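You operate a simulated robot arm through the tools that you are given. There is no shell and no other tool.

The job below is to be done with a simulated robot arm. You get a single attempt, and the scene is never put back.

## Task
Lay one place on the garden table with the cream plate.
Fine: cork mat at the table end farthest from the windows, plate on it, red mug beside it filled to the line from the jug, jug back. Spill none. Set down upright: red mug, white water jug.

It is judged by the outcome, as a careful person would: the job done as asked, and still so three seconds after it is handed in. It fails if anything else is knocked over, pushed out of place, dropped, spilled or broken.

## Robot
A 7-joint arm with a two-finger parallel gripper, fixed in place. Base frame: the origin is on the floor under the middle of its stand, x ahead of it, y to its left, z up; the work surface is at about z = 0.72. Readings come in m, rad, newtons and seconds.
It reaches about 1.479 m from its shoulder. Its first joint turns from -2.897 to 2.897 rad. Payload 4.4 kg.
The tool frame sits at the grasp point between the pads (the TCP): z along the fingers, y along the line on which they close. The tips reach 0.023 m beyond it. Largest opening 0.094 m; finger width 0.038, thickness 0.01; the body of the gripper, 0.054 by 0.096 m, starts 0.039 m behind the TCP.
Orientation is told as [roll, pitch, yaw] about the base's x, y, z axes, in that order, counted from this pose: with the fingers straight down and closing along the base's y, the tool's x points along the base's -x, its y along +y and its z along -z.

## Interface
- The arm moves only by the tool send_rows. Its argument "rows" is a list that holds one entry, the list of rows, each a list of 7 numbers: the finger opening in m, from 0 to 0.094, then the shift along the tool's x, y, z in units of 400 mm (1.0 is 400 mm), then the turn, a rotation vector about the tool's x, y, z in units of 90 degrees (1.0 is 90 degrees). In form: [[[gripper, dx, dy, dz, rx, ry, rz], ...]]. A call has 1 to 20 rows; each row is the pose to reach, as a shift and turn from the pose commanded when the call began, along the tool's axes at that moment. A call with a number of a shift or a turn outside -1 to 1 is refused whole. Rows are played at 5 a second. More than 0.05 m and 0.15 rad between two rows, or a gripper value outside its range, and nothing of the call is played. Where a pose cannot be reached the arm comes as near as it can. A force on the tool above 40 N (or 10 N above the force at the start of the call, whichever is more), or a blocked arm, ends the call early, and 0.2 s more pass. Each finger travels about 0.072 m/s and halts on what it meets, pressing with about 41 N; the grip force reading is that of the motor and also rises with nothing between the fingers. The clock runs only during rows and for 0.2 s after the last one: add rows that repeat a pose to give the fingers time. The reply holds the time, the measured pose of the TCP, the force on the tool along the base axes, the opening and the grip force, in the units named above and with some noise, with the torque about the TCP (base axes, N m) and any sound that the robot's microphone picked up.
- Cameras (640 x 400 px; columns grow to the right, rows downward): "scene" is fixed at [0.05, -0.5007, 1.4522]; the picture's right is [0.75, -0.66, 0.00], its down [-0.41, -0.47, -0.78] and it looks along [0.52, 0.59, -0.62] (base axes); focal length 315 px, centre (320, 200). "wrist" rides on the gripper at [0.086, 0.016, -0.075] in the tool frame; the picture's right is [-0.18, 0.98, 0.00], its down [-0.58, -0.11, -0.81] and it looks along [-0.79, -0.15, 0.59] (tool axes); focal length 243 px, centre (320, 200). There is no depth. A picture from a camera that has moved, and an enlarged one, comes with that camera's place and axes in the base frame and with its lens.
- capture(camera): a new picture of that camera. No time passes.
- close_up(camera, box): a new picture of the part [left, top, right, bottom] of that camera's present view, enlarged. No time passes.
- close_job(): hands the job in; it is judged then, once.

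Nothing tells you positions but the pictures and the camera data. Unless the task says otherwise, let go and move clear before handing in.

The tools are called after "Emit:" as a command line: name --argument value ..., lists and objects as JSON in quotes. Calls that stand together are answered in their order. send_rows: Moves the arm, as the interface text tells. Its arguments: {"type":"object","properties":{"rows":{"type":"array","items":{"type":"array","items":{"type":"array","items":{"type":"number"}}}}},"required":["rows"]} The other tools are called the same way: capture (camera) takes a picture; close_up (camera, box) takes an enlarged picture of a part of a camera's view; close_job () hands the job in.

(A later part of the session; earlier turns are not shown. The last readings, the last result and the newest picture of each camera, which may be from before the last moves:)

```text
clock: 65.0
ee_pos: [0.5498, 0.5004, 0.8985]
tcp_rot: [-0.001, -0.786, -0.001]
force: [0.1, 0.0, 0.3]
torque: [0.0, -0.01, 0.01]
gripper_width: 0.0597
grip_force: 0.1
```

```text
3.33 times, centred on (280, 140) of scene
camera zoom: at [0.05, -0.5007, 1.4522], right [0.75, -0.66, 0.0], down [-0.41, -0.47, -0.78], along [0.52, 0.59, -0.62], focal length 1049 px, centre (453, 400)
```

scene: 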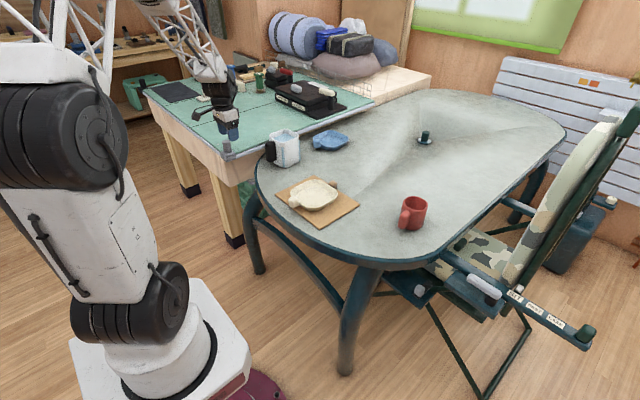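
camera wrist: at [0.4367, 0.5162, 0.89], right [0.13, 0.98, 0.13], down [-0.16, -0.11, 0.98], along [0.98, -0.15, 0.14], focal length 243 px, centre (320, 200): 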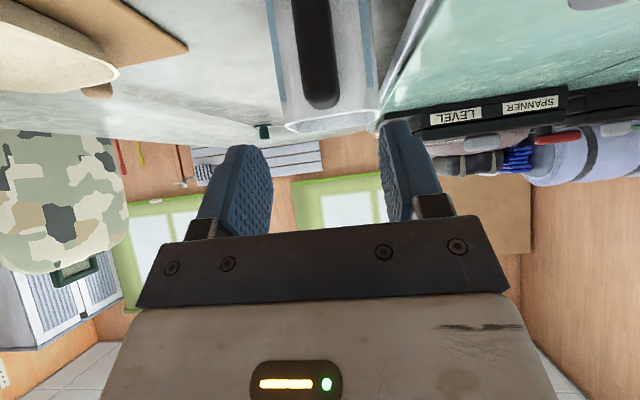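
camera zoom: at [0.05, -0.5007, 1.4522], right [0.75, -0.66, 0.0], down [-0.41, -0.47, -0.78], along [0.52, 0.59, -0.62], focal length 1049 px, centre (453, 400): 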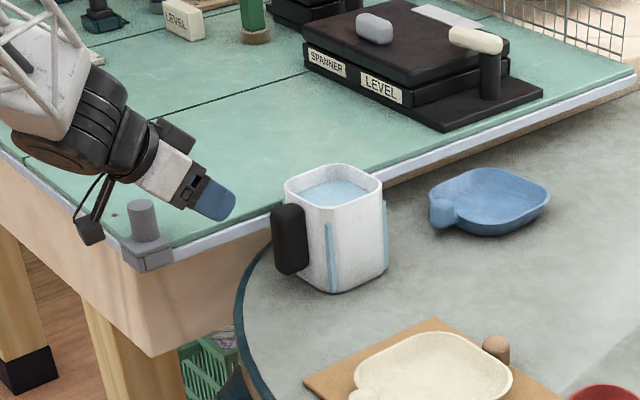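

The two windows are on the far +x wall, which confirms the near end was the right choice. I'll approach the jug handle along the 45° line, stopping short to check alignment.

Emit:
send_rows --rows '[[[0.06, 0, -0.004, 0.07, 0, 0, 0], [0.06, 0, -0.0085, 0.14, 0, 0, 0], [0.06, 0, -0.0085, 0.2, 0, 0, 0], [0.06, 0, -0.0085, 0.25, 0, 0, 0], [0.06, 0, -0.0085, 0.285, 0, 0, 0], [0.06, 0, -0.0085, 0.285, 0, 0, 0]]]'

Emit:
capture --camera "wrist"

Emit:
close_up --camera "scene" --box '[230, 100, 330, 185]'

```text
clock: 66.5
ee_pos: [0.6324, 0.496, 0.8189]
tcp_rot: [0.0, -0.787, 0.001]
force: [0.2, 0.5, 1.1]
torque: [-0.03, -0.02, 0.04]
gripper_width: 0.0598
grip_force: 0.1
```

```text
taken
camera wrist: at [0.5188, 0.5128, 0.811], right [0.13, 0.98, 0.13], down [-0.16, -0.11, 0.98], along [0.98, -0.15, 0.14], focal length 243 px, centre (320, 200)
```

wrist: 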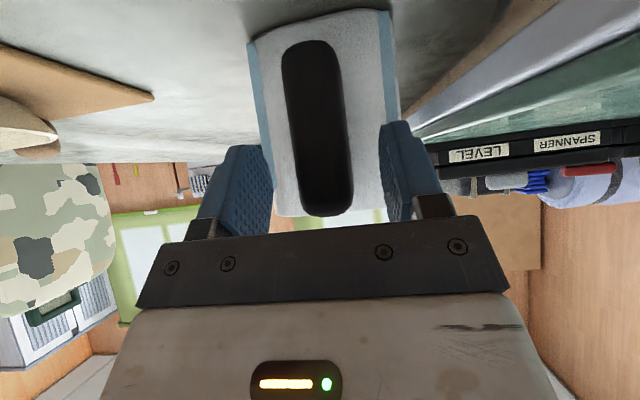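

```text
4.71 times, centred on (280, 142) of scene
camera zoom: at [0.05, -0.5007, 1.4522], right [0.75, -0.66, 0.0], down [-0.41, -0.47, -0.78], along [0.52, 0.59, -0.62], focal length 1481 px, centre (508, 471)
```

zoom: 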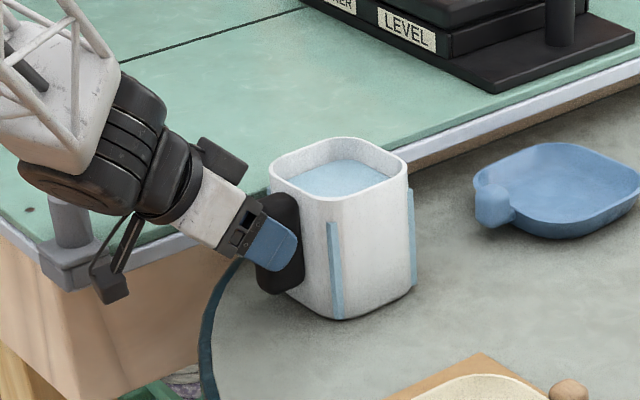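

The handle is centred between the fingers. I'll advance the last 2 cm carefully and watch the force.

Emit:
send_rows --rows '[[[0.06, 0.002, 0.002, 0.015, 0, 0, 0], [0.06, 0.004, 0.002, 0.03, 0, 0, 0], [0.06, 0.006, 0.002, 0.045, 0, 0, 0], [0.06, 0.006, 0.002, 0.057, 0, 0, 0], [0.06, 0.006, 0.002, 0.057, 0, 0, 0]]]'

Emit:
capture --camera "wrist"

Emit:
close_up --camera "scene" --box '[250, 110, 310, 175]'

```text
clock: 67.7
ee_pos: [0.6455, 0.4974, 0.8027]
tcp_rot: [-0.001, -0.788, -0.003]
force: [0.0, -0.5, 0.2]
torque: [0.05, 0.01, -0.03]
gripper_width: 0.0599
grip_force: 0.1
```

```text
taken
camera wrist: at [0.5329, 0.5132, 0.7938], right [0.13, 0.98, 0.13], down [-0.16, -0.11, 0.98], along [0.98, -0.15, 0.14], focal length 243 px, centre (320, 200)
```

wrist: 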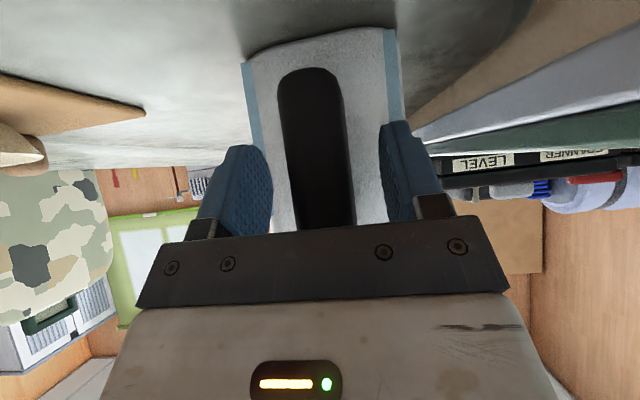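

```text
6.15 times, centred on (280, 142) of scene
camera zoom: at [0.05, -0.5007, 1.4522], right [0.75, -0.66, 0.0], down [-0.41, -0.47, -0.78], along [0.52, 0.59, -0.62], focal length 1936 px, centre (566, 554)
```

zoom: 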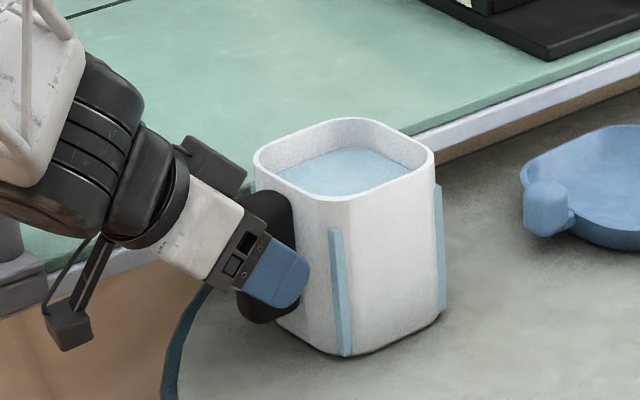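

The fingers straddle the handle, with about 1 cm left to the jug wall. I'll go 8 mm further in for a fuller grip, then close.

Emit:
send_rows --rows '[[[0.06, -0.007, -0.001, 0.007, 0, 0, 0], [0.06, -0.014, -0.001, 0.014, 0, 0, 0], [0.06, -0.014, -0.001, 0.014, 0, 0, 0], [0.05, -0.014, -0.001, 0.014, 0, 0, 0], [0.035, -0.014, -0.001, 0.014, 0, 0, 0], [0.02, -0.014, -0.001, 0.014, 0, 0, 0], [0.0, -0.014, -0.001, 0.014, 0, 0, 0], [0.0, -0.014, -0.001, 0.014, 0, 0, 0], [0.0, -0.014, -0.001, 0.014, 0, 0, 0]]]'

Emit:
close_up --camera "scene" --box '[250, 110, 310, 175]'

Emit:
capture --camera "wrist"

```text
clock: 69.7
ee_pos: [0.6553, 0.497, 0.8011]
tcp_rot: [0.0, -0.788, 0.001]
force: [2.6, 1.4, 0.0]
torque: [-0.36, 0.04, 0.17]
gripper_width: 0.0301
grip_force: 41.0
```

```text
6.15 times, centred on (280, 142) of scene
camera zoom: at [0.05, -0.5007, 1.4522], right [0.75, -0.66, 0.0], down [-0.41, -0.47, -0.78], along [0.52, 0.59, -0.62], focal length 1936 px, centre (566, 554)
```

zoom: 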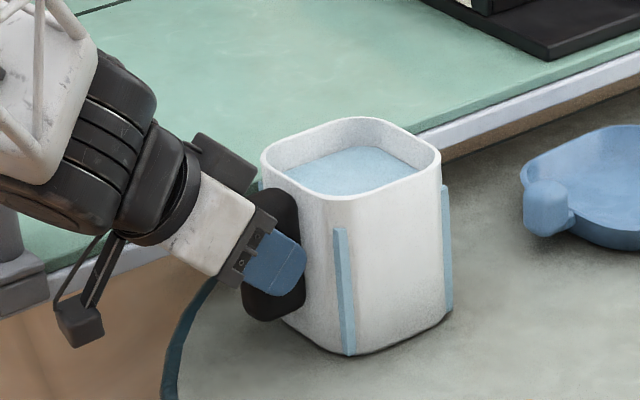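

```text
taken
camera wrist: at [0.5409, 0.5128, 0.7933], right [0.13, 0.98, 0.13], down [-0.16, -0.11, 0.98], along [0.98, -0.15, 0.14], focal length 243 px, centre (320, 200)
```

wrist: 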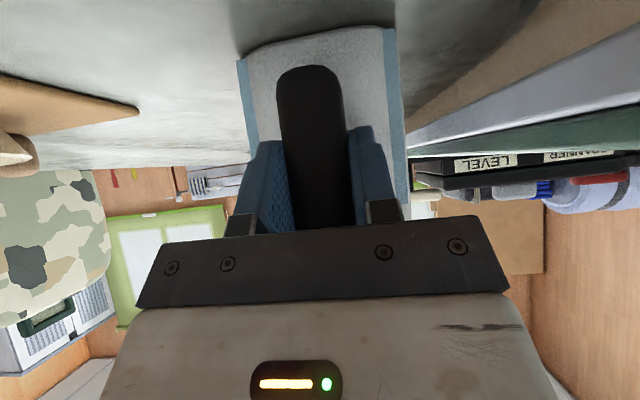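

The handle is gripped; the jug shifted about 4 mm in closing, with no spill. I'll do a tiny test lift of about 4 mm to see whether the grip holds the weight without rotating.

Emit:
send_rows --rows '[[[0.0, -0.002, 0, -0.002, 0, 0, 0], [0.0, -0.0045, 0, -0.0045, 0, 0, 0], [0.0, -0.007, 0, -0.007, 0, 0, 0], [0.0, -0.009, 0, -0.009, 0, 0, 0], [0.0, -0.009, 0, -0.009, 0, 0, 0]]]'

Emit:
close_up --camera "scene" --box '[250, 110, 310, 175]'

```text
clock: 70.8
ee_pos: [0.656, 0.4969, 0.8062]
tcp_rot: [0.002, -0.789, 0.0]
force: [0.1, 0.0, -8.7]
torque: [0.0, 0.54, -0.02]
gripper_width: 0.0299
grip_force: 40.8
```

```text
6.15 times, centred on (280, 142) of scene
camera zoom: at [0.05, -0.5007, 1.4522], right [0.75, -0.66, 0.0], down [-0.41, -0.47, -0.78], along [0.52, 0.59, -0.62], focal length 1936 px, centre (566, 554)
```

zoom: 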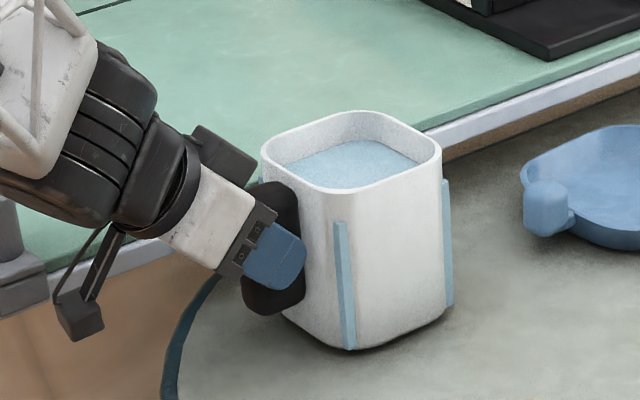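

The full weight (about 0.9 kg) appears to be carried and the jug stays level. I'll lift a bit more and check again.

Emit:
send_rows --rows '[[[0.0, -0.006, 0, -0.006, 0, 0, 0], [0.0, -0.014, 0, -0.014, 0, 0, 0], [0.0, -0.024, 0, -0.024, 0, 0, 0], [0.0, -0.035, 0, -0.035, 0, 0, 0], [0.0, -0.044, 0, -0.044, 0, 0, 0], [0.0, -0.05, 0, -0.05, 0, 0, 0], [0.0, -0.053, 0, -0.053, 0, 0, 0], [0.0, -0.053, 0, -0.053, 0, 0, 0]]]'

Emit:
close_up --camera "scene" --box '[250, 100, 310, 165]'

Emit:
capture --camera "wrist"

```text
clock: 72.7
ee_pos: [0.6544, 0.4967, 0.8367]
tcp_rot: [-0.002, -0.787, -0.002]
force: [0.5, -0.4, -7.8]
torque: [-0.01, 0.54, 0.0]
gripper_width: 0.0299
grip_force: 40.4
```

```text
6.15 times, centred on (280, 132) of scene
camera zoom: at [0.05, -0.5007, 1.4522], right [0.75, -0.66, 0.0], down [-0.41, -0.47, -0.78], along [0.52, 0.59, -0.62], focal length 1936 px, centre (566, 615)
```

zoom: 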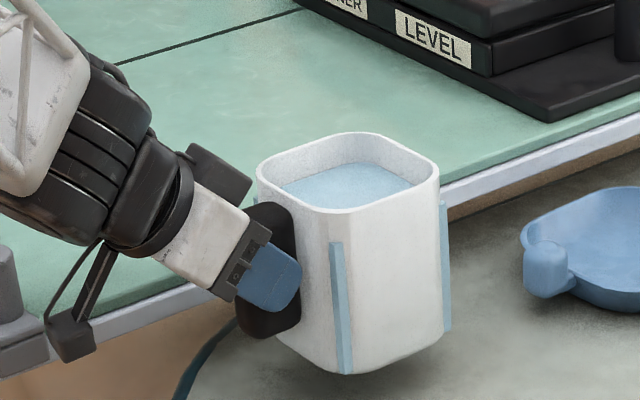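

```text
taken
camera wrist: at [0.5407, 0.5126, 0.8284], right [0.13, 0.98, 0.13], down [-0.16, -0.11, 0.98], along [0.98, -0.15, 0.14], focal length 243 px, centre (320, 200)
```

wrist: 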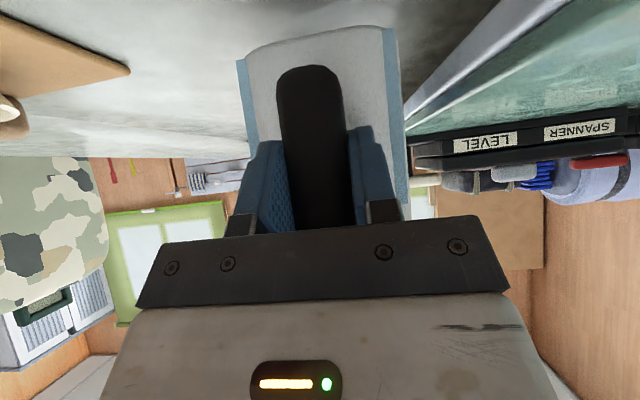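

The grip holds steady and the jug stays level (about 0.83 kg). I'll lift smoothly to carrying height.

Emit:
send_rows --rows '[[[0.0, -0.012, 0, -0.012, 0, 0, 0], [0.0, -0.035, 0, -0.035, 0, 0, 0], [0.0, -0.065, 0, -0.065, 0, 0, 0], [0.0, -0.095, 0, -0.095, 0, 0, 0], [0.0, -0.125, 0, -0.125, 0, 0, 0], [0.0, -0.15, 0, -0.15, 0, 0, 0], [0.0, -0.167, 0, -0.167, 0, 0, 0], [0.0, -0.175, 0, -0.175, 0, 0, 0], [0.0, -0.175, 0, -0.175, 0, 0, 0]]]'

Emit:
close_up --camera "scene" --box '[230, 60, 350, 160]'

```text
clock: 74.7
ee_pos: [0.6555, 0.4956, 0.9374]
tcp_rot: [0.001, -0.787, 0.0]
force: [-0.2, -0.2, -8.5]
torque: [-0.01, 0.55, 0.02]
gripper_width: 0.0299
grip_force: 41.2
```

```text
4.00 times, centred on (290, 110) of scene
camera zoom: at [0.05, -0.5007, 1.4522], right [0.75, -0.66, 0.0], down [-0.41, -0.47, -0.78], along [0.52, 0.59, -0.62], focal length 1259 px, centre (440, 560)
```

zoom: 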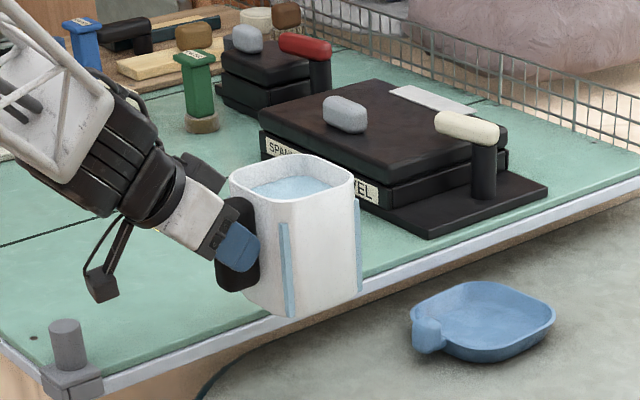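

Steady. I'll carry the jug toward the mug in two gentle legs.

Emit:
send_rows --rows '[[[0.0, 0.0018, -0.011, -0.0018, 0, 0, 0], [0.0, 0.0063, -0.0384, -0.0063, 0, 0, 0], [0.0, 0.0135, -0.0824, -0.0135, 0, 0, 0], [0.0, 0.0225, -0.1373, -0.0225, 0, 0, 0], [0.0, 0.0323, -0.1976, -0.0323, 0, 0, 0], [0.0, 0.0422, -0.258, -0.0422, 0, 0, 0], [0.0, 0.0521, -0.3184, -0.0521, 0, 0, 0], [0.0, 0.062, -0.3788, -0.062, 0, 0, 0], [0.0, 0.0718, -0.4392, -0.0718, 0, 0, 0], [0.0, 0.0799, -0.4886, -0.0799, 0, 0, 0], [0.0, 0.0862, -0.527, -0.0862, 0, 0, 0], [0.0, 0.0898, -0.549, -0.0898, 0, 0, 0], [0.0, 0.0898, -0.549, -0.0898, 0, 0, 0]]]'

Emit:
close_up --camera "scene" --box '[240, 80, 420, 240]'

```text
clock: 77.5
ee_pos: [0.6049, 0.2767, 0.9349]
tcp_rot: [0.001, -0.787, -0.001]
force: [0.0, 0.2, -8.7]
torque: [-0.02, 0.51, 0.01]
gripper_width: 0.0301
grip_force: 41.0
```

```text
2.50 times, centred on (330, 160) of scene
camera zoom: at [0.05, -0.5007, 1.4522], right [0.75, -0.66, 0.0], down [-0.41, -0.47, -0.78], along [0.52, 0.59, -0.62], focal length 787 px, centre (295, 300)
```

zoom: 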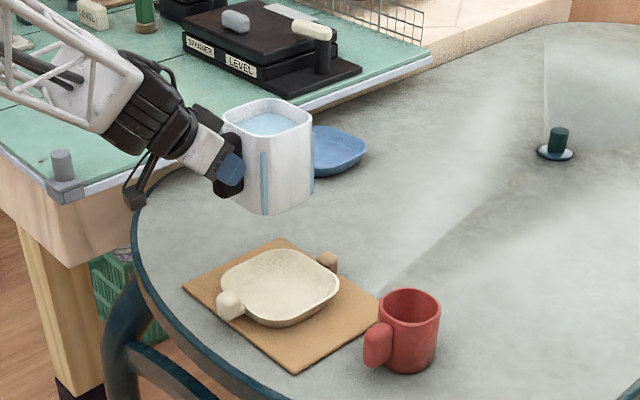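

Emit:
send_rows --rows '[[[0.0, 0.0018, -0.011, -0.0018, 0, 0, 0], [0.0, 0.0063, -0.0384, -0.0063, 0, 0, 0], [0.0, 0.0135, -0.0824, -0.0135, 0, 0, 0], [0.0, 0.0225, -0.1373, -0.0225, 0, 0, 0], [0.0, 0.0323, -0.1976, -0.0323, 0, 0, 0], [0.0, 0.0422, -0.258, -0.0422, 0, 0, 0], [0.0, 0.0521, -0.3184, -0.0521, 0, 0, 0], [0.0, 0.062, -0.3788, -0.062, 0, 0, 0], [0.0, 0.0718, -0.4392, -0.0718, 0, 0, 0], [0.0, 0.0799, -0.4886, -0.0799, 0, 0, 0], [0.0, 0.0862, -0.527, -0.0862, 0, 0, 0], [0.0, 0.0902, -0.551, -0.0902, 0, 0, 0], [0.0, 0.0902, -0.551, -0.0902, 0, 0, 0], [0.0, 0.0902, -0.551, -0.0902, 0, 0, 0]]]'

Emit:
close_up --camera "scene" --box '[280, 80, 440, 240]'

Emit:
capture --camera "wrist"

Emit:
capture --camera "scene"

```text
clock: 80.5
ee_pos: [0.5527, 0.0555, 0.9355]
tcp_rot: [0.0, -0.788, 0.0]
force: [0.5, -0.2, -8.2]
torque: [-0.01, 0.51, -0.03]
gripper_width: 0.0299
grip_force: 40.8
```

```text
2.50 times, centred on (360, 160) of scene
camera zoom: at [0.05, -0.5007, 1.4522], right [0.75, -0.66, 0.0], down [-0.41, -0.47, -0.78], along [0.52, 0.59, -0.62], focal length 787 px, centre (220, 300)
```

zoom: 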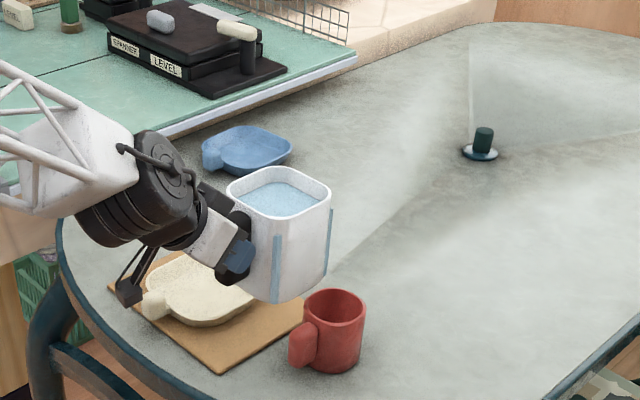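

```text
taken
camera wrist: at [0.4386, 0.072, 0.9269], right [0.13, 0.98, 0.13], down [-0.16, -0.11, 0.98], along [0.98, -0.15, 0.14], focal length 243 px, centre (320, 200)
```

wrist: 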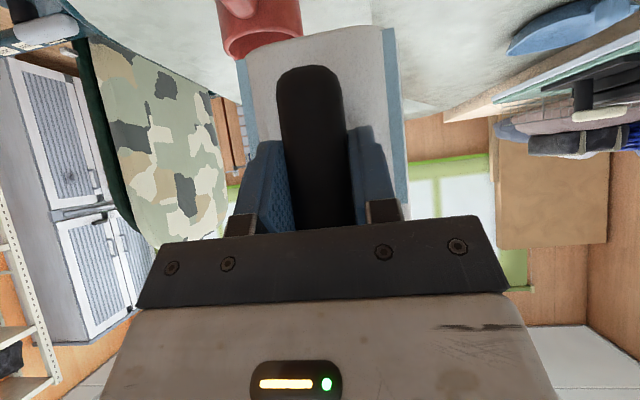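

```text
taken
```

scene: 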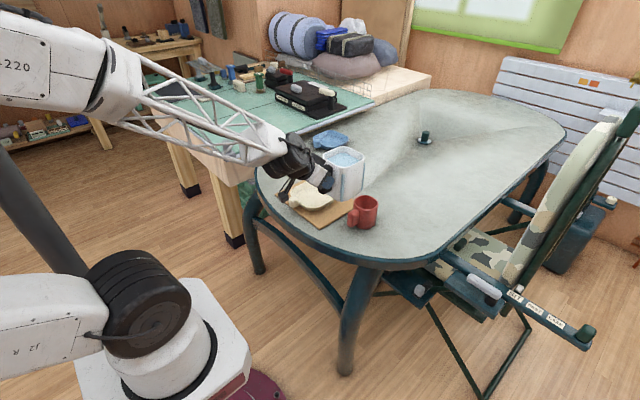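

The jug is over the mug's back-left side, pose reached exactly, and the water is level. I'll tilt 12° toward the (+x, -y) corner, still below pouring, and lower 2 cm.

Emit:
send_rows --rows '[[[0.0, 0, 0, 0, -0.0111, 0.0157, 0.0111], [0.0, 0, 0, 0, -0.0278, 0.0393, 0.0278], [0.0, 0, 0, 0, -0.0444, 0.0629, 0.0444], [0.0, 0.006, 0, 0.006, -0.0583, 0.0825, 0.0583], [0.0, 0.018, 0, 0.018, -0.0667, 0.0943, 0.0667], [0.0, 0.029, 0, 0.029, -0.0667, 0.0943, 0.0667], [0.0, 0.0354, 0, 0.0354, -0.0667, 0.0943, 0.0667], [0.0, 0.0354, 0, 0.0354, -0.0667, 0.0943, 0.0667]]]'

Emit:
close_up --camera "scene" --box '[310, 130, 400, 240]'

```text
clock: 82.2
ee_pos: [0.5525, 0.0567, 0.9155]
tcp_rot: [0.185, -0.63, -0.122]
force: [-0.5, 0.2, -8.8]
torque: [-0.04, 0.47, -0.02]
gripper_width: 0.0299
grip_force: 40.6
```

```text
3.64 times, centred on (355, 185) of scene
camera zoom: at [0.05, -0.5007, 1.4522], right [0.75, -0.66, 0.0], down [-0.41, -0.47, -0.78], along [0.52, 0.59, -0.62], focal length 1144 px, centre (193, 254)
```

zoom: 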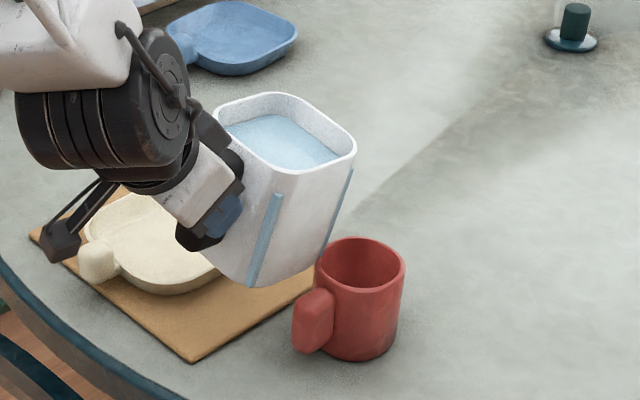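

The water surface is approaching the corner lip, which sits above the mug's opening. I'll continue in small increments with checks.

Emit:
send_rows --rows '[[[0.0, 0, 0, 0, -0.0083, 0.0118, 0.0083], [0.0, 0, 0, 0, -0.0167, 0.0236, 0.0167], [0.0, 0, 0, 0, -0.0167, 0.0236, 0.0167]]]'

Emit:
close_up --camera "scene" --box '[325, 140, 395, 230]'

```text
clock: 83.0
ee_pos: [0.5522, 0.0551, 0.9164]
tcp_rot: [0.222, -0.592, -0.143]
force: [1.4, -4.5, 14.1]
torque: [-1.33, -2.12, -0.43]
gripper_width: 0.0292
grip_force: 41.2
```

```text
4.44 times, centred on (360, 185) of scene
camera zoom: at [0.05, -0.5007, 1.4522], right [0.75, -0.66, 0.0], down [-0.41, -0.47, -0.78], along [0.52, 0.59, -0.62], focal length 1398 px, centre (142, 267)
```

zoom: 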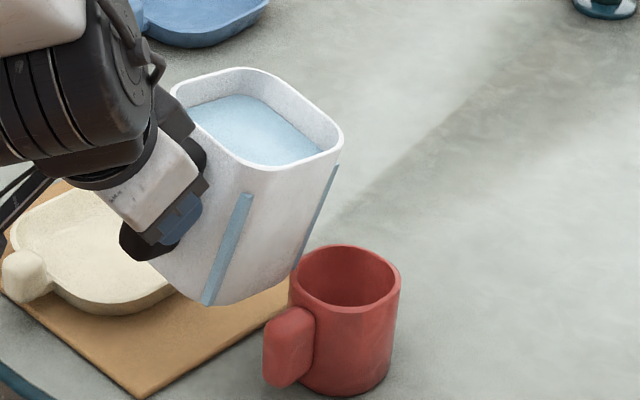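

Contact! The tool force jumped: the jug's bottom corner is touching the mug rim. I'm raising straight up right away.

Emit:
send_rows --rows '[[[0.0, -0.007, 0.0023, -0.0102, 0, 0, 0], [0.0, -0.0173, 0.0057, -0.0254, 0, 0, 0], [0.0, -0.0277, 0.0091, -0.0406, 0, 0, 0], [0.0, -0.0346, 0.0114, -0.0508, 0, 0, 0], [0.0, -0.0346, 0.0114, -0.0508, 0, 0, 0]]]'

Emit:
close_up --camera "scene" --box '[310, 120, 400, 240]'

Emit:
capture --camera "wrist"

```text
clock: 84.2
ee_pos: [0.551, 0.0556, 0.941]
tcp_rot: [0.223, -0.587, -0.142]
force: [-0.3, 0.0, -8.5]
torque: [-0.04, 0.48, 0.01]
gripper_width: 0.0301
grip_force: 41.2
```

```text
3.33 times, centred on (355, 180) of scene
camera zoom: at [0.05, -0.5007, 1.4522], right [0.75, -0.66, 0.0], down [-0.41, -0.47, -0.78], along [0.52, 0.59, -0.62], focal length 1049 px, centre (203, 267)
```

zoom: 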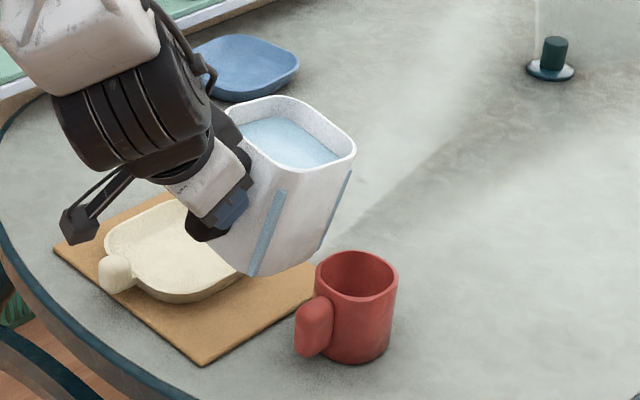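

```text
taken
camera wrist: at [0.4387, 0.0717, 0.9561], right [0.17, 0.94, 0.28], down [0.02, -0.29, 0.96], along [0.99, -0.16, -0.07], focal length 243 px, centre (320, 200)
```

wrist: 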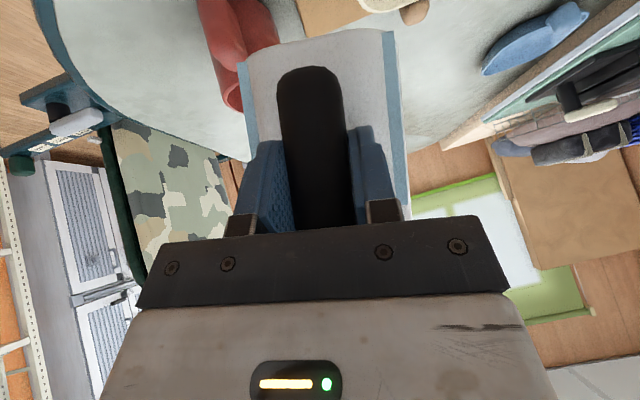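

Good: force is back to the jug's weight, nothing spilled, and the mug hasn't moved. My clearance was too thin. I'll shift the jug back slightly so its bottom stays clear of the mug, then tilt 3° more at this height.

Emit:
send_rows --rows '[[[0.0, 0.005, 0.005, -0.002, 0, 0, 0], [0.0, 0.01, 0.01025, -0.0045, 0, 0, 0], [0.0, 0.01, 0.01025, -0.0045, -0.0056, 0.0079, 0.0056], [0.0, 0.01, 0.01025, -0.0045, -0.0111, 0.0157, 0.0111], [0.0, 0.01, 0.01025, -0.0045, -0.0167, 0.0236, 0.0167], [0.0, 0.01, 0.01025, -0.0045, -0.0167, 0.0236, 0.0167]]]'

Emit:
close_up --camera "scene" --box '[325, 130, 395, 230]'

```text
clock: 85.7
ee_pos: [0.5473, 0.0607, 0.9399]
tcp_rot: [0.258, -0.547, -0.164]
force: [0.0, -1.1, -8.3]
torque: [-0.06, 0.45, 0.04]
gripper_width: 0.0298
grip_force: 40.6
```

```text
4.00 times, centred on (360, 180) of scene
camera zoom: at [0.05, -0.5007, 1.4522], right [0.75, -0.66, 0.0], down [-0.41, -0.47, -0.78], along [0.52, 0.59, -0.62], focal length 1259 px, centre (160, 280)
```

zoom: 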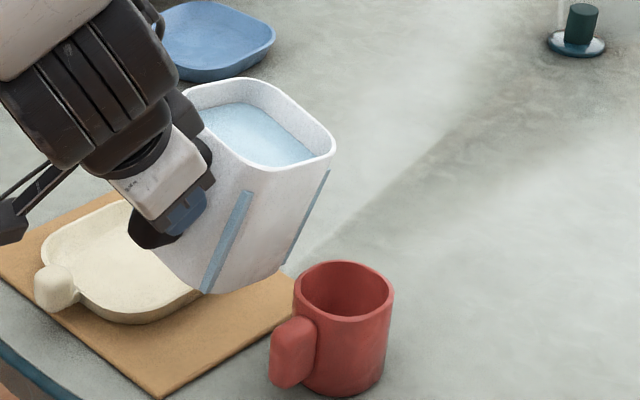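

No flow yet at 18°, and the gap to the mug is now clear. I'll lower 2 cm and tilt 2° more.

Emit:
send_rows --rows '[[[0.0, 0.009, -0.0036, 0.0138, 0, 0, 0], [0.0, 0.018, -0.0073, 0.0275, 0, 0, 0], [0.0, 0.0259, -0.0109, 0.0413, 0, 0, 0], [0.0, 0.0259, -0.0109, 0.0413, -0.0056, 0.0079, 0.0056], [0.0, 0.0259, -0.0109, 0.0413, -0.0111, 0.0157, 0.0111], [0.0, 0.0259, -0.0109, 0.0413, -0.0111, 0.0157, 0.0111], [0.0, 0.0259, -0.0109, 0.0413, -0.0111, 0.0157, 0.0111]]]'

Emit:
close_up --camera "scene" --box '[325, 130, 395, 230]'

```text
clock: 87.2
ee_pos: [0.5477, 0.0607, 0.9203]
tcp_rot: [0.281, -0.518, -0.173]
force: [0.6, -1.9, 9.2]
torque: [-0.79, -1.63, -0.2]
gripper_width: 0.0298
grip_force: 40.9
```

```text
4.00 times, centred on (360, 180) of scene
camera zoom: at [0.05, -0.5007, 1.4522], right [0.75, -0.66, 0.0], down [-0.41, -0.47, -0.78], along [0.52, 0.59, -0.62], focal length 1259 px, centre (160, 280)
```

zoom: 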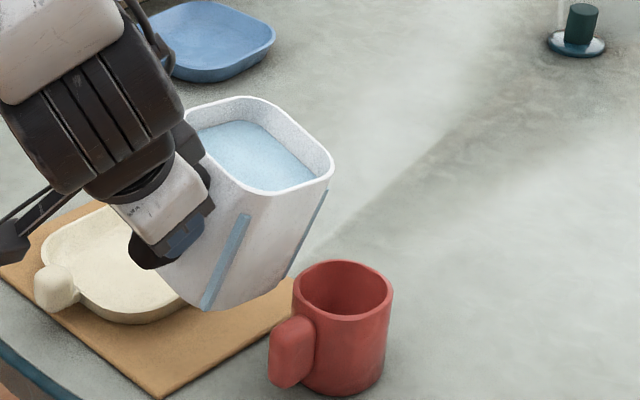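

The jug's lower corner still touched the mug rim: its bottom reaches about 1.3 cm further than the rounded look suggests. I'm raising 3 cm and will pour from a bit higher.

Emit:
send_rows --rows '[[[0.0, -0.008, 0.004, -0.0136, 0, 0, 0], [0.0, -0.0185, 0.009, -0.0314, 0, 0, 0], [0.0, -0.029, 0.0142, -0.0492, 0, 0, 0], [0.0, -0.037, 0.0181, -0.0627, 0, 0, 0], [0.0, -0.037, 0.0181, -0.0627, 0, 0, 0]]]'

Emit:
close_up --camera "scene" --box '[315, 120, 395, 230]'

Emit:
capture --camera "wrist"

```text
clock: 88.5
ee_pos: [0.5478, 0.0614, 0.949]
tcp_rot: [0.284, -0.519, -0.175]
force: [0.1, 0.9, -8.0]
torque: [-0.07, 0.54, 0.0]
gripper_width: 0.0299
grip_force: 40.9
```

```text
3.64 times, centred on (355, 175) of scene
camera zoom: at [0.05, -0.5007, 1.4522], right [0.75, -0.66, 0.0], down [-0.41, -0.47, -0.78], along [0.52, 0.59, -0.62], focal length 1144 px, centre (193, 291)
```

zoom: 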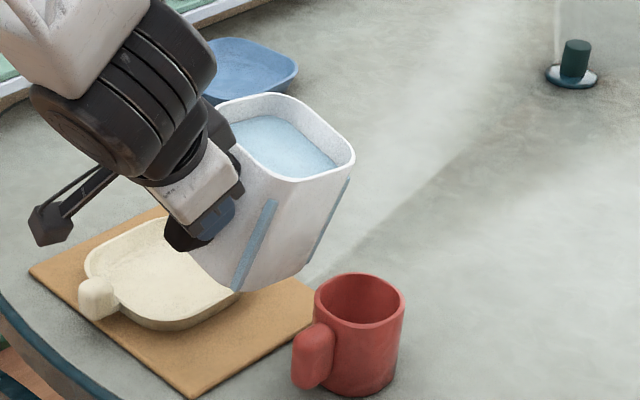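

```text
taken
camera wrist: at [0.4364, 0.0746, 0.9738], right [0.19, 0.93, 0.33], down [0.08, -0.35, 0.93], along [0.98, -0.15, -0.14], focal length 243 px, centre (320, 200)
```

wrist: 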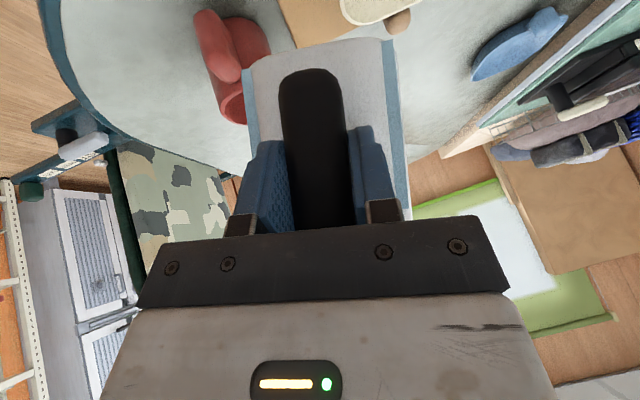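

Force is normal again, the jug is still held and the mug is in place. I'll continue tilting slowly at this height.

Emit:
send_rows --rows '[[[0.0, 0, 0, 0, -0.0056, 0.0079, 0.0056], [0.0, 0, 0, 0, -0.0111, 0.0157, 0.0111], [0.0, 0, 0, 0, -0.0111, 0.0157, 0.0111], [0.0, 0, 0, 0, -0.0111, 0.0157, 0.0111]]]'

Emit:
close_up --camera "scene" --box '[325, 130, 395, 230]'

```text
clock: 89.5
ee_pos: [0.548, 0.0604, 0.95]
tcp_rot: [0.306, -0.49, -0.186]
force: [0.3, 0.6, -9.4]
torque: [-0.05, 0.49, -0.01]
gripper_width: 0.03
grip_force: 41.3
```

```text
4.00 times, centred on (360, 180) of scene
camera zoom: at [0.05, -0.5007, 1.4522], right [0.75, -0.66, 0.0], down [-0.41, -0.47, -0.78], along [0.52, 0.59, -0.62], focal length 1259 px, centre (160, 280)
```

zoom: 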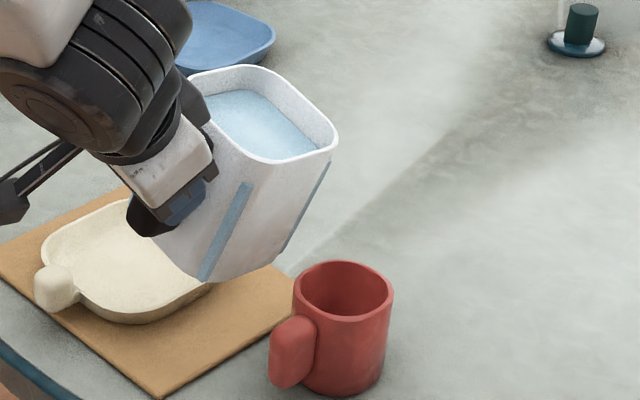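

Emit:
send_rows --rows '[[[0.0, 0, 0, 0, -0.0056, 0.0079, 0.0056], [0.0, 0, 0, 0, -0.0111, 0.0157, 0.0111], [0.0, 0, 0, 0, -0.0111, 0.0157, 0.0111], [0.0, 0, 0, 0, -0.0111, 0.0157, 0.0111]]]'

Emit:
close_up --camera "scene" --box '[325, 130, 395, 230]'

```text
clock: 90.5
ee_pos: [0.5474, 0.0597, 0.951]
tcp_rot: [0.327, -0.463, -0.195]
force: [0.3, -0.1, -9.3]
torque: [-0.02, 0.48, -0.02]
gripper_width: 0.03
grip_force: 40.8
```

```text
4.00 times, centred on (360, 180) of scene
camera zoom: at [0.05, -0.5007, 1.4522], right [0.75, -0.66, 0.0], down [-0.41, -0.47, -0.78], along [0.52, 0.59, -0.62], focal length 1259 px, centre (160, 280)
```

zoom: 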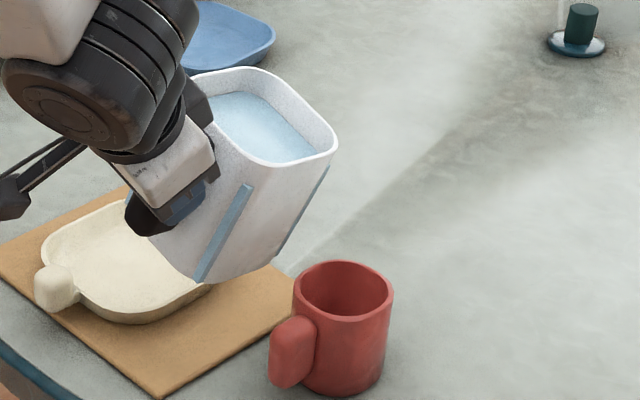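

Emit:
send_rows --rows '[[[0.0, 0.0055, -0.0036, 0.0106, 0, 0, 0], [0.0, 0.011, -0.0072, 0.0212, 0, 0, 0], [0.0, 0.0166, -0.0108, 0.0319, 0, 0, 0], [0.0, 0.0166, -0.0108, 0.0319, -0.0056, 0.0079, 0.0056], [0.0, 0.0166, -0.0108, 0.0319, -0.0111, 0.0157, 0.0111], [0.0, 0.0166, -0.0108, 0.0319, -0.0111, 0.0157, 0.0111], [0.0, 0.0166, -0.0108, 0.0319, -0.0111, 0.0157, 0.0111]]]'

Emit:
close_up --camera "scene" --box '[325, 130, 395, 230]'

```text
clock: 92.0
ee_pos: [0.5483, 0.0607, 0.9339]
tcp_rot: [0.35, -0.431, -0.203]
force: [-0.4, 0.3, -8.6]
torque: [-0.09, 0.45, -0.01]
gripper_width: 0.03
grip_force: 40.8
```

```text
4.00 times, centred on (360, 180) of scene
camera zoom: at [0.05, -0.5007, 1.4522], right [0.75, -0.66, 0.0], down [-0.41, -0.47, -0.78], along [0.52, 0.59, -0.62], focal length 1259 px, centre (160, 280)
```

zoom: 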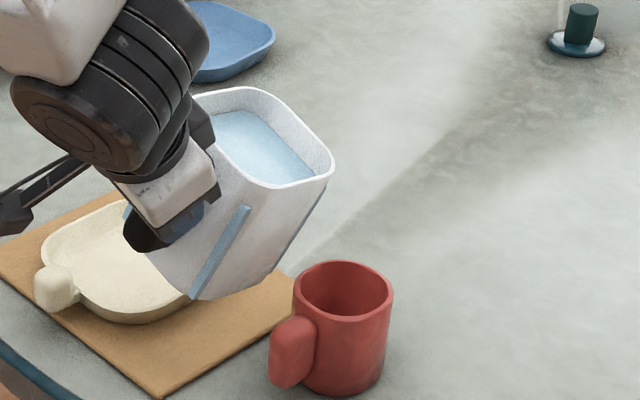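

Emit:
close_up --camera "scene" --box '[345, 145, 367, 180]'

```text
11.43 times, centred on (356, 162) of scene
camera zoom: at [0.05, -0.5007, 1.4522], right [0.75, -0.66, 0.0], down [-0.41, -0.47, -0.78], along [0.52, 0.59, -0.62], focal length 3596 px, centre (-91, 629)
```

zoom: 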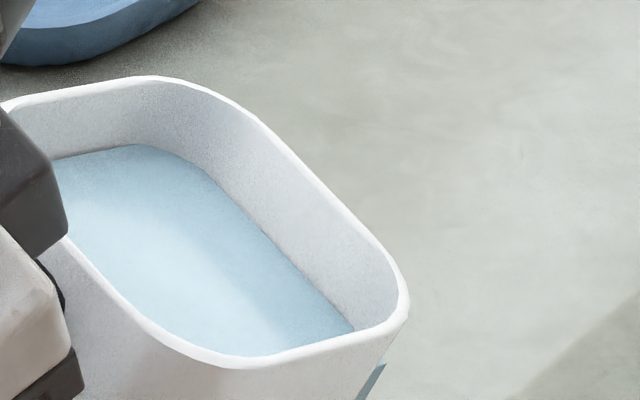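

The water is still about 1.5 cm below the lip, so the jug is less full than it first looked and needs more tilt. Continuing carefully.

Emit:
send_rows --rows '[[[0.0, 0, 0, 0, -0.0056, 0.0079, 0.0056], [0.0, 0, 0, 0, -0.0111, 0.0157, 0.0111], [0.0, 0, 0, 0, -0.0167, 0.0236, 0.0167], [0.0, 0, 0, 0, -0.0222, 0.0314, 0.0222], [0.0, 0, 0, 0, -0.0222, 0.0314, 0.0222], [0.0, 0, 0, 0, -0.0222, 0.0314, 0.0222]]]'

Emit:
close_up --camera "scene" --box '[325, 140, 395, 230]'

Emit:
close_up --camera "scene" --box '[345, 150, 367, 185]'

```text
clock: 93.5
ee_pos: [0.5476, 0.0598, 0.9347]
tcp_rot: [0.389, -0.373, -0.221]
force: [-0.4, 0.3, -8.7]
torque: [-0.15, 0.47, -0.02]
gripper_width: 0.0295
grip_force: 40.9
```

```text
4.44 times, centred on (360, 185) of scene
camera zoom: at [0.05, -0.5007, 1.4522], right [0.75, -0.66, 0.0], down [-0.41, -0.47, -0.78], along [0.52, 0.59, -0.62], focal length 1398 px, centre (142, 267)
```

zoom: 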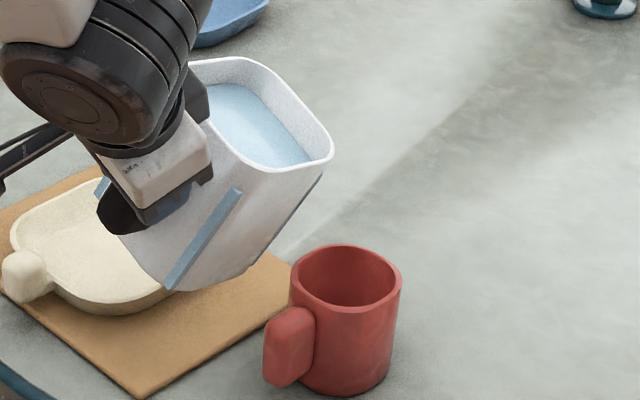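

```text
11.43 times, centred on (356, 168) of scene
camera zoom: at [0.05, -0.5007, 1.4522], right [0.75, -0.66, 0.0], down [-0.41, -0.47, -0.78], along [0.52, 0.59, -0.62], focal length 3596 px, centre (-91, 571)
```

zoom: 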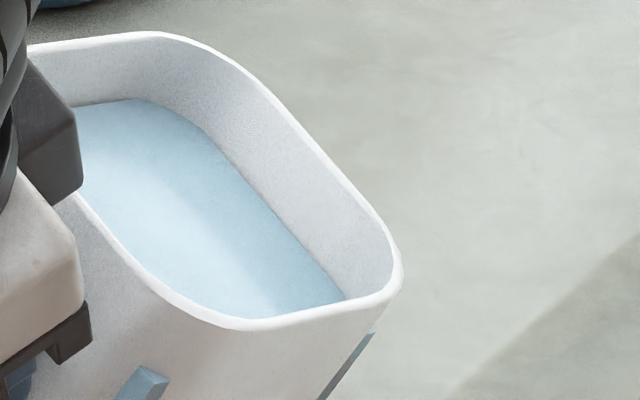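

The painted water surface seems fixed in the jug, so only the actual flow will tell me when it pours. I'll keep tilting in small steps, shifting slightly forward so the lip stays over the mug.

Emit:
send_rows --rows '[[[0.0, -0.006, -0.0046, 0.0006, 0, 0, 0], [0.0, -0.0118, -0.0092, 0.0012, -0.0056, 0.0079, 0.0056], [0.0, -0.0118, -0.0092, 0.0012, -0.0111, 0.0157, 0.0111], [0.0, -0.0118, -0.0092, 0.0012, -0.0167, 0.0236, 0.0167], [0.0, -0.0118, -0.0092, 0.0012, -0.0167, 0.0236, 0.0167], [0.0, -0.0118, -0.0092, 0.0012, -0.0167, 0.0236, 0.0167]]]'

Emit:
close_up --camera "scene" --box '[325, 140, 395, 230]'

```text
clock: 94.8
ee_pos: [0.5525, 0.0559, 0.9344]
tcp_rot: [0.419, -0.329, -0.229]
force: [0.7, -0.1, -8.7]
torque: [-0.12, 0.42, 0.0]
gripper_width: 0.0302
grip_force: 40.9
```

```text
4.44 times, centred on (360, 185) of scene
camera zoom: at [0.05, -0.5007, 1.4522], right [0.75, -0.66, 0.0], down [-0.41, -0.47, -0.78], along [0.52, 0.59, -0.62], focal length 1398 px, centre (142, 267)
```

zoom: 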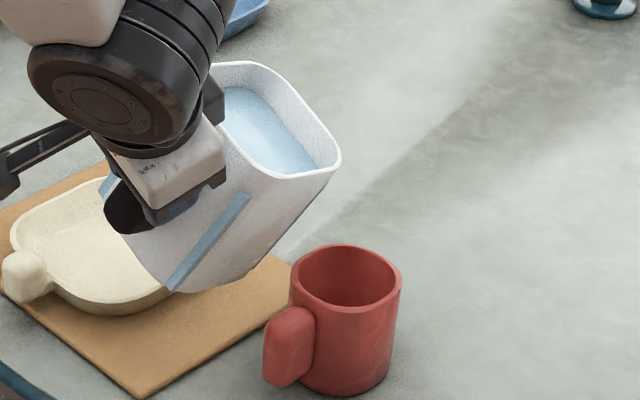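

Emit:
send_rows --rows '[[[0.0, 0, 0, 0, -0.0056, 0.0079, 0.0056], [0.0, 0, 0, 0, -0.0111, 0.0157, 0.0111], [0.0, 0, 0, 0, -0.0167, 0.0236, 0.0167], [0.0, 0, 0, 0, -0.0167, 0.0236, 0.0167], [0.0, 0, 0, 0, -0.0167, 0.0236, 0.0167]]]'

Emit:
close_up --camera "scene" --box '[325, 140, 395, 230]'

```text
clock: 96.0
ee_pos: [0.5522, 0.0561, 0.9357]
tcp_rot: [0.448, -0.284, -0.239]
force: [-0.3, 0.1, -9.0]
torque: [-0.16, 0.39, 0.0]
gripper_width: 0.0297
grip_force: 41.6
```

```text
4.44 times, centred on (360, 185) of scene
camera zoom: at [0.05, -0.5007, 1.4522], right [0.75, -0.66, 0.0], down [-0.41, -0.47, -0.78], along [0.52, 0.59, -0.62], focal length 1398 px, centre (142, 267)
```

zoom: 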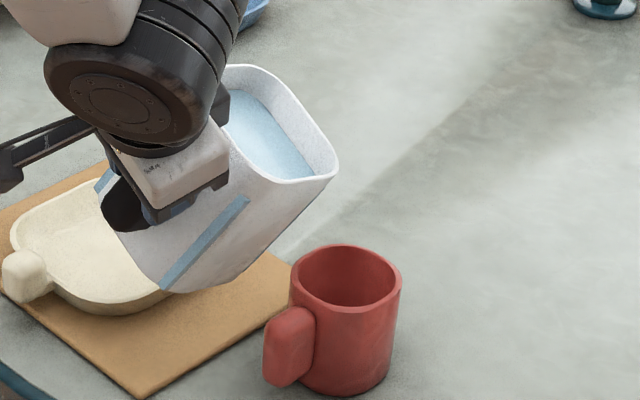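

Emit:
send_rows --rows '[[[0.0, 0.0007, -0.007, 0.011, 0, 0, 0], [0.0, 0.0015, -0.0142, 0.0217, 0, 0, 0], [0.0, 0.0022, -0.0213, 0.0325, -0.0056, 0.0079, 0.0056], [0.0, 0.0022, -0.0213, 0.0325, -0.0111, 0.0157, 0.0111], [0.0, 0.0022, -0.0213, 0.0325, -0.0167, 0.0236, 0.0167], [0.0, 0.0022, -0.0213, 0.0325, -0.0167, 0.0236, 0.0167], [0.0, 0.0022, -0.0213, 0.0325, -0.0167, 0.0236, 0.0167]]]'

Emit:
close_up --camera "scene" --box '[325, 140, 395, 230]'

```text
clock: 97.7
ee_pos: [0.5547, 0.0525, 0.9208]
tcp_rot: [0.477, -0.239, -0.247]
force: [0.0, -0.4, -9.8]
torque: [-0.09, 0.38, 0.01]
gripper_width: 0.0297
grip_force: 41.4
```

```text
4.44 times, centred on (360, 185) of scene
camera zoom: at [0.05, -0.5007, 1.4522], right [0.75, -0.66, 0.0], down [-0.41, -0.47, -0.78], along [0.52, 0.59, -0.62], focal length 1398 px, centre (142, 267)
```

zoom: 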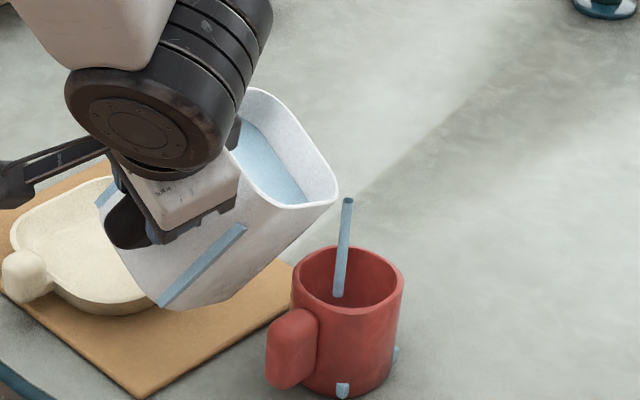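

Water is flowing: a stream falls from the lip into the mug, and small blue level strips have appeared at the mug's base. I'll look closely before letting more time pass.

Emit:
close_up --camera "scene" --box '[350, 185, 390, 232]'

Emit:
capture --camera "wrist"

```text
8.51 times, centred on (370, 208) of scene
camera zoom: at [0.05, -0.5007, 1.4522], right [0.75, -0.66, 0.0], down [-0.41, -0.47, -0.78], along [0.52, 0.59, -0.62], focal length 2678 px, centre (-106, 128)
```

zoom: 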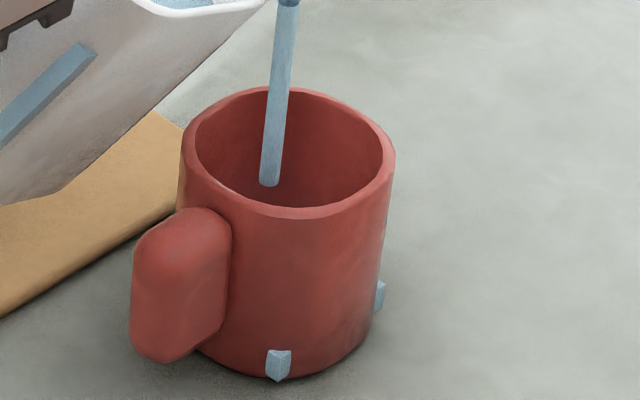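

```text
taken
camera wrist: at [0.4514, 0.0589, 0.9715], right [0.28, 0.83, 0.48], down [0.28, -0.55, 0.79], along [0.92, -0.09, -0.39], focal length 243 px, centre (320, 200)
```

wrist: 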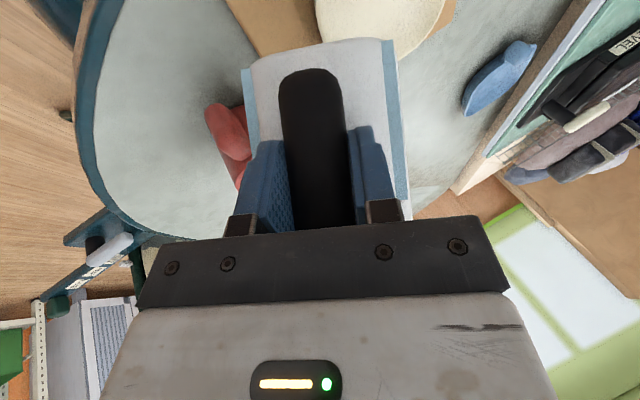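

Emit:
send_rows --rows '[[[0.0, 0, 0, 0, 0, 0, 0]]]'

Emit:
close_up --camera "scene" --box '[350, 185, 390, 232]'

Emit:
close_up --camera "scene" --box '[325, 150, 395, 230]'

```text
clock: 98.0
ee_pos: [0.5536, 0.0534, 0.9195]
tcp_rot: [0.477, -0.241, -0.246]
force: [-0.7, 0.7, -8.5]
torque: [-0.12, 0.44, 0.03]
gripper_width: 0.0297
grip_force: 41.2
```

```text
8.51 times, centred on (370, 208) of scene
camera zoom: at [0.05, -0.5007, 1.4522], right [0.75, -0.66, 0.0], down [-0.41, -0.47, -0.78], along [0.52, 0.59, -0.62], focal length 2678 px, centre (-106, 128)
```

zoom: 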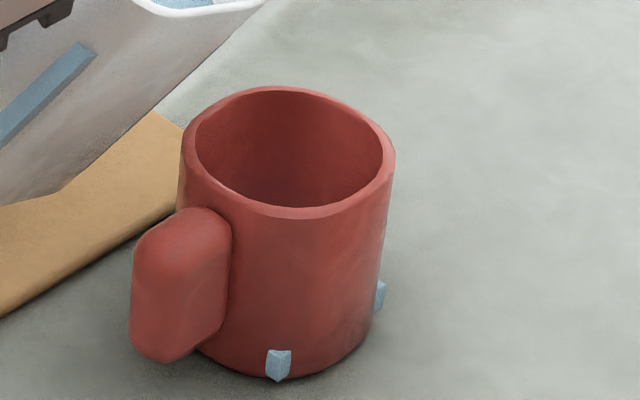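

```text
5.00 times, centred on (360, 190) of scene
camera zoom: at [0.05, -0.5007, 1.4522], right [0.75, -0.66, 0.0], down [-0.41, -0.47, -0.78], along [0.52, 0.59, -0.62], focal length 1573 px, centre (120, 250)
```

zoom: 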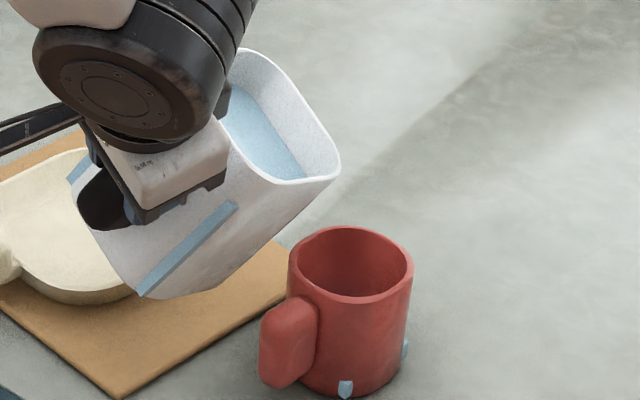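

The flow stopped on its own, so each bit of extra tilt releases a fixed amount. I'll step up 2° at a time and track the mug's level strip.

Emit:
send_rows --rows '[[[0.0, 0, 0, 0, -0.0056, 0.0079, 0.0056], [0.0, 0, 0, 0, -0.0111, 0.0157, 0.0111], [0.0, 0, 0, 0, -0.0111, 0.0157, 0.0111], [0.0, 0, 0, 0, -0.0111, 0.0157, 0.0111], [0.0, 0, 0, 0, -0.0111, 0.0157, 0.0111]]]'

Emit:
close_up --camera "scene" --box '[350, 185, 390, 232]'

Emit:
close_up --camera "scene" --box '[325, 150, 395, 230]'

```text
clock: 99.2
ee_pos: [0.5549, 0.0529, 0.9201]
tcp_rot: [0.495, -0.209, -0.248]
force: [0.0, -0.6, -8.9]
torque: [-0.14, 0.39, -0.01]
gripper_width: 0.0297
grip_force: 41.0
```

```text
8.51 times, centred on (370, 208) of scene
camera zoom: at [0.05, -0.5007, 1.4522], right [0.75, -0.66, 0.0], down [-0.41, -0.47, -0.78], along [0.52, 0.59, -0.62], focal length 2678 px, centre (-106, 128)
```

zoom: 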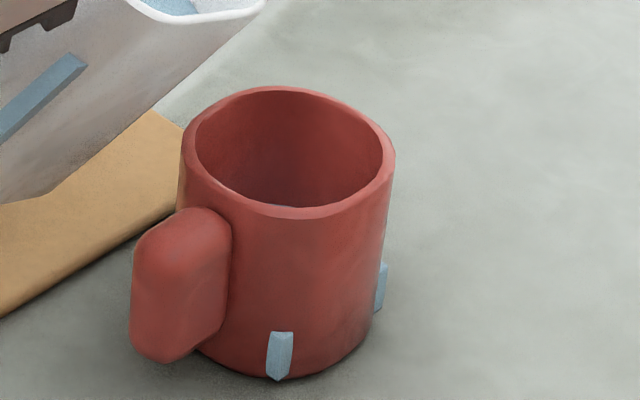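

```text
5.00 times, centred on (360, 190) of scene
camera zoom: at [0.05, -0.5007, 1.4522], right [0.75, -0.66, 0.0], down [-0.41, -0.47, -0.78], along [0.52, 0.59, -0.62], focal length 1573 px, centre (120, 250)
```

zoom: 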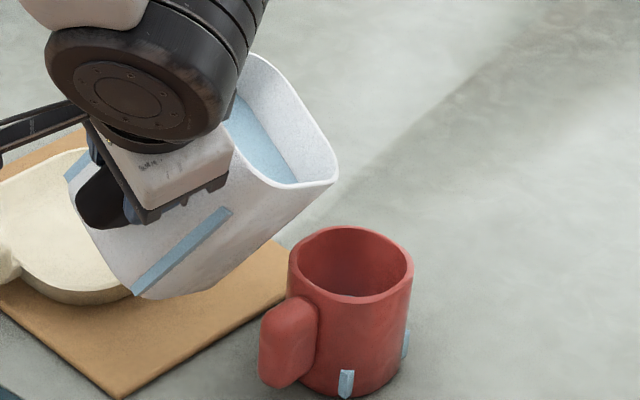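

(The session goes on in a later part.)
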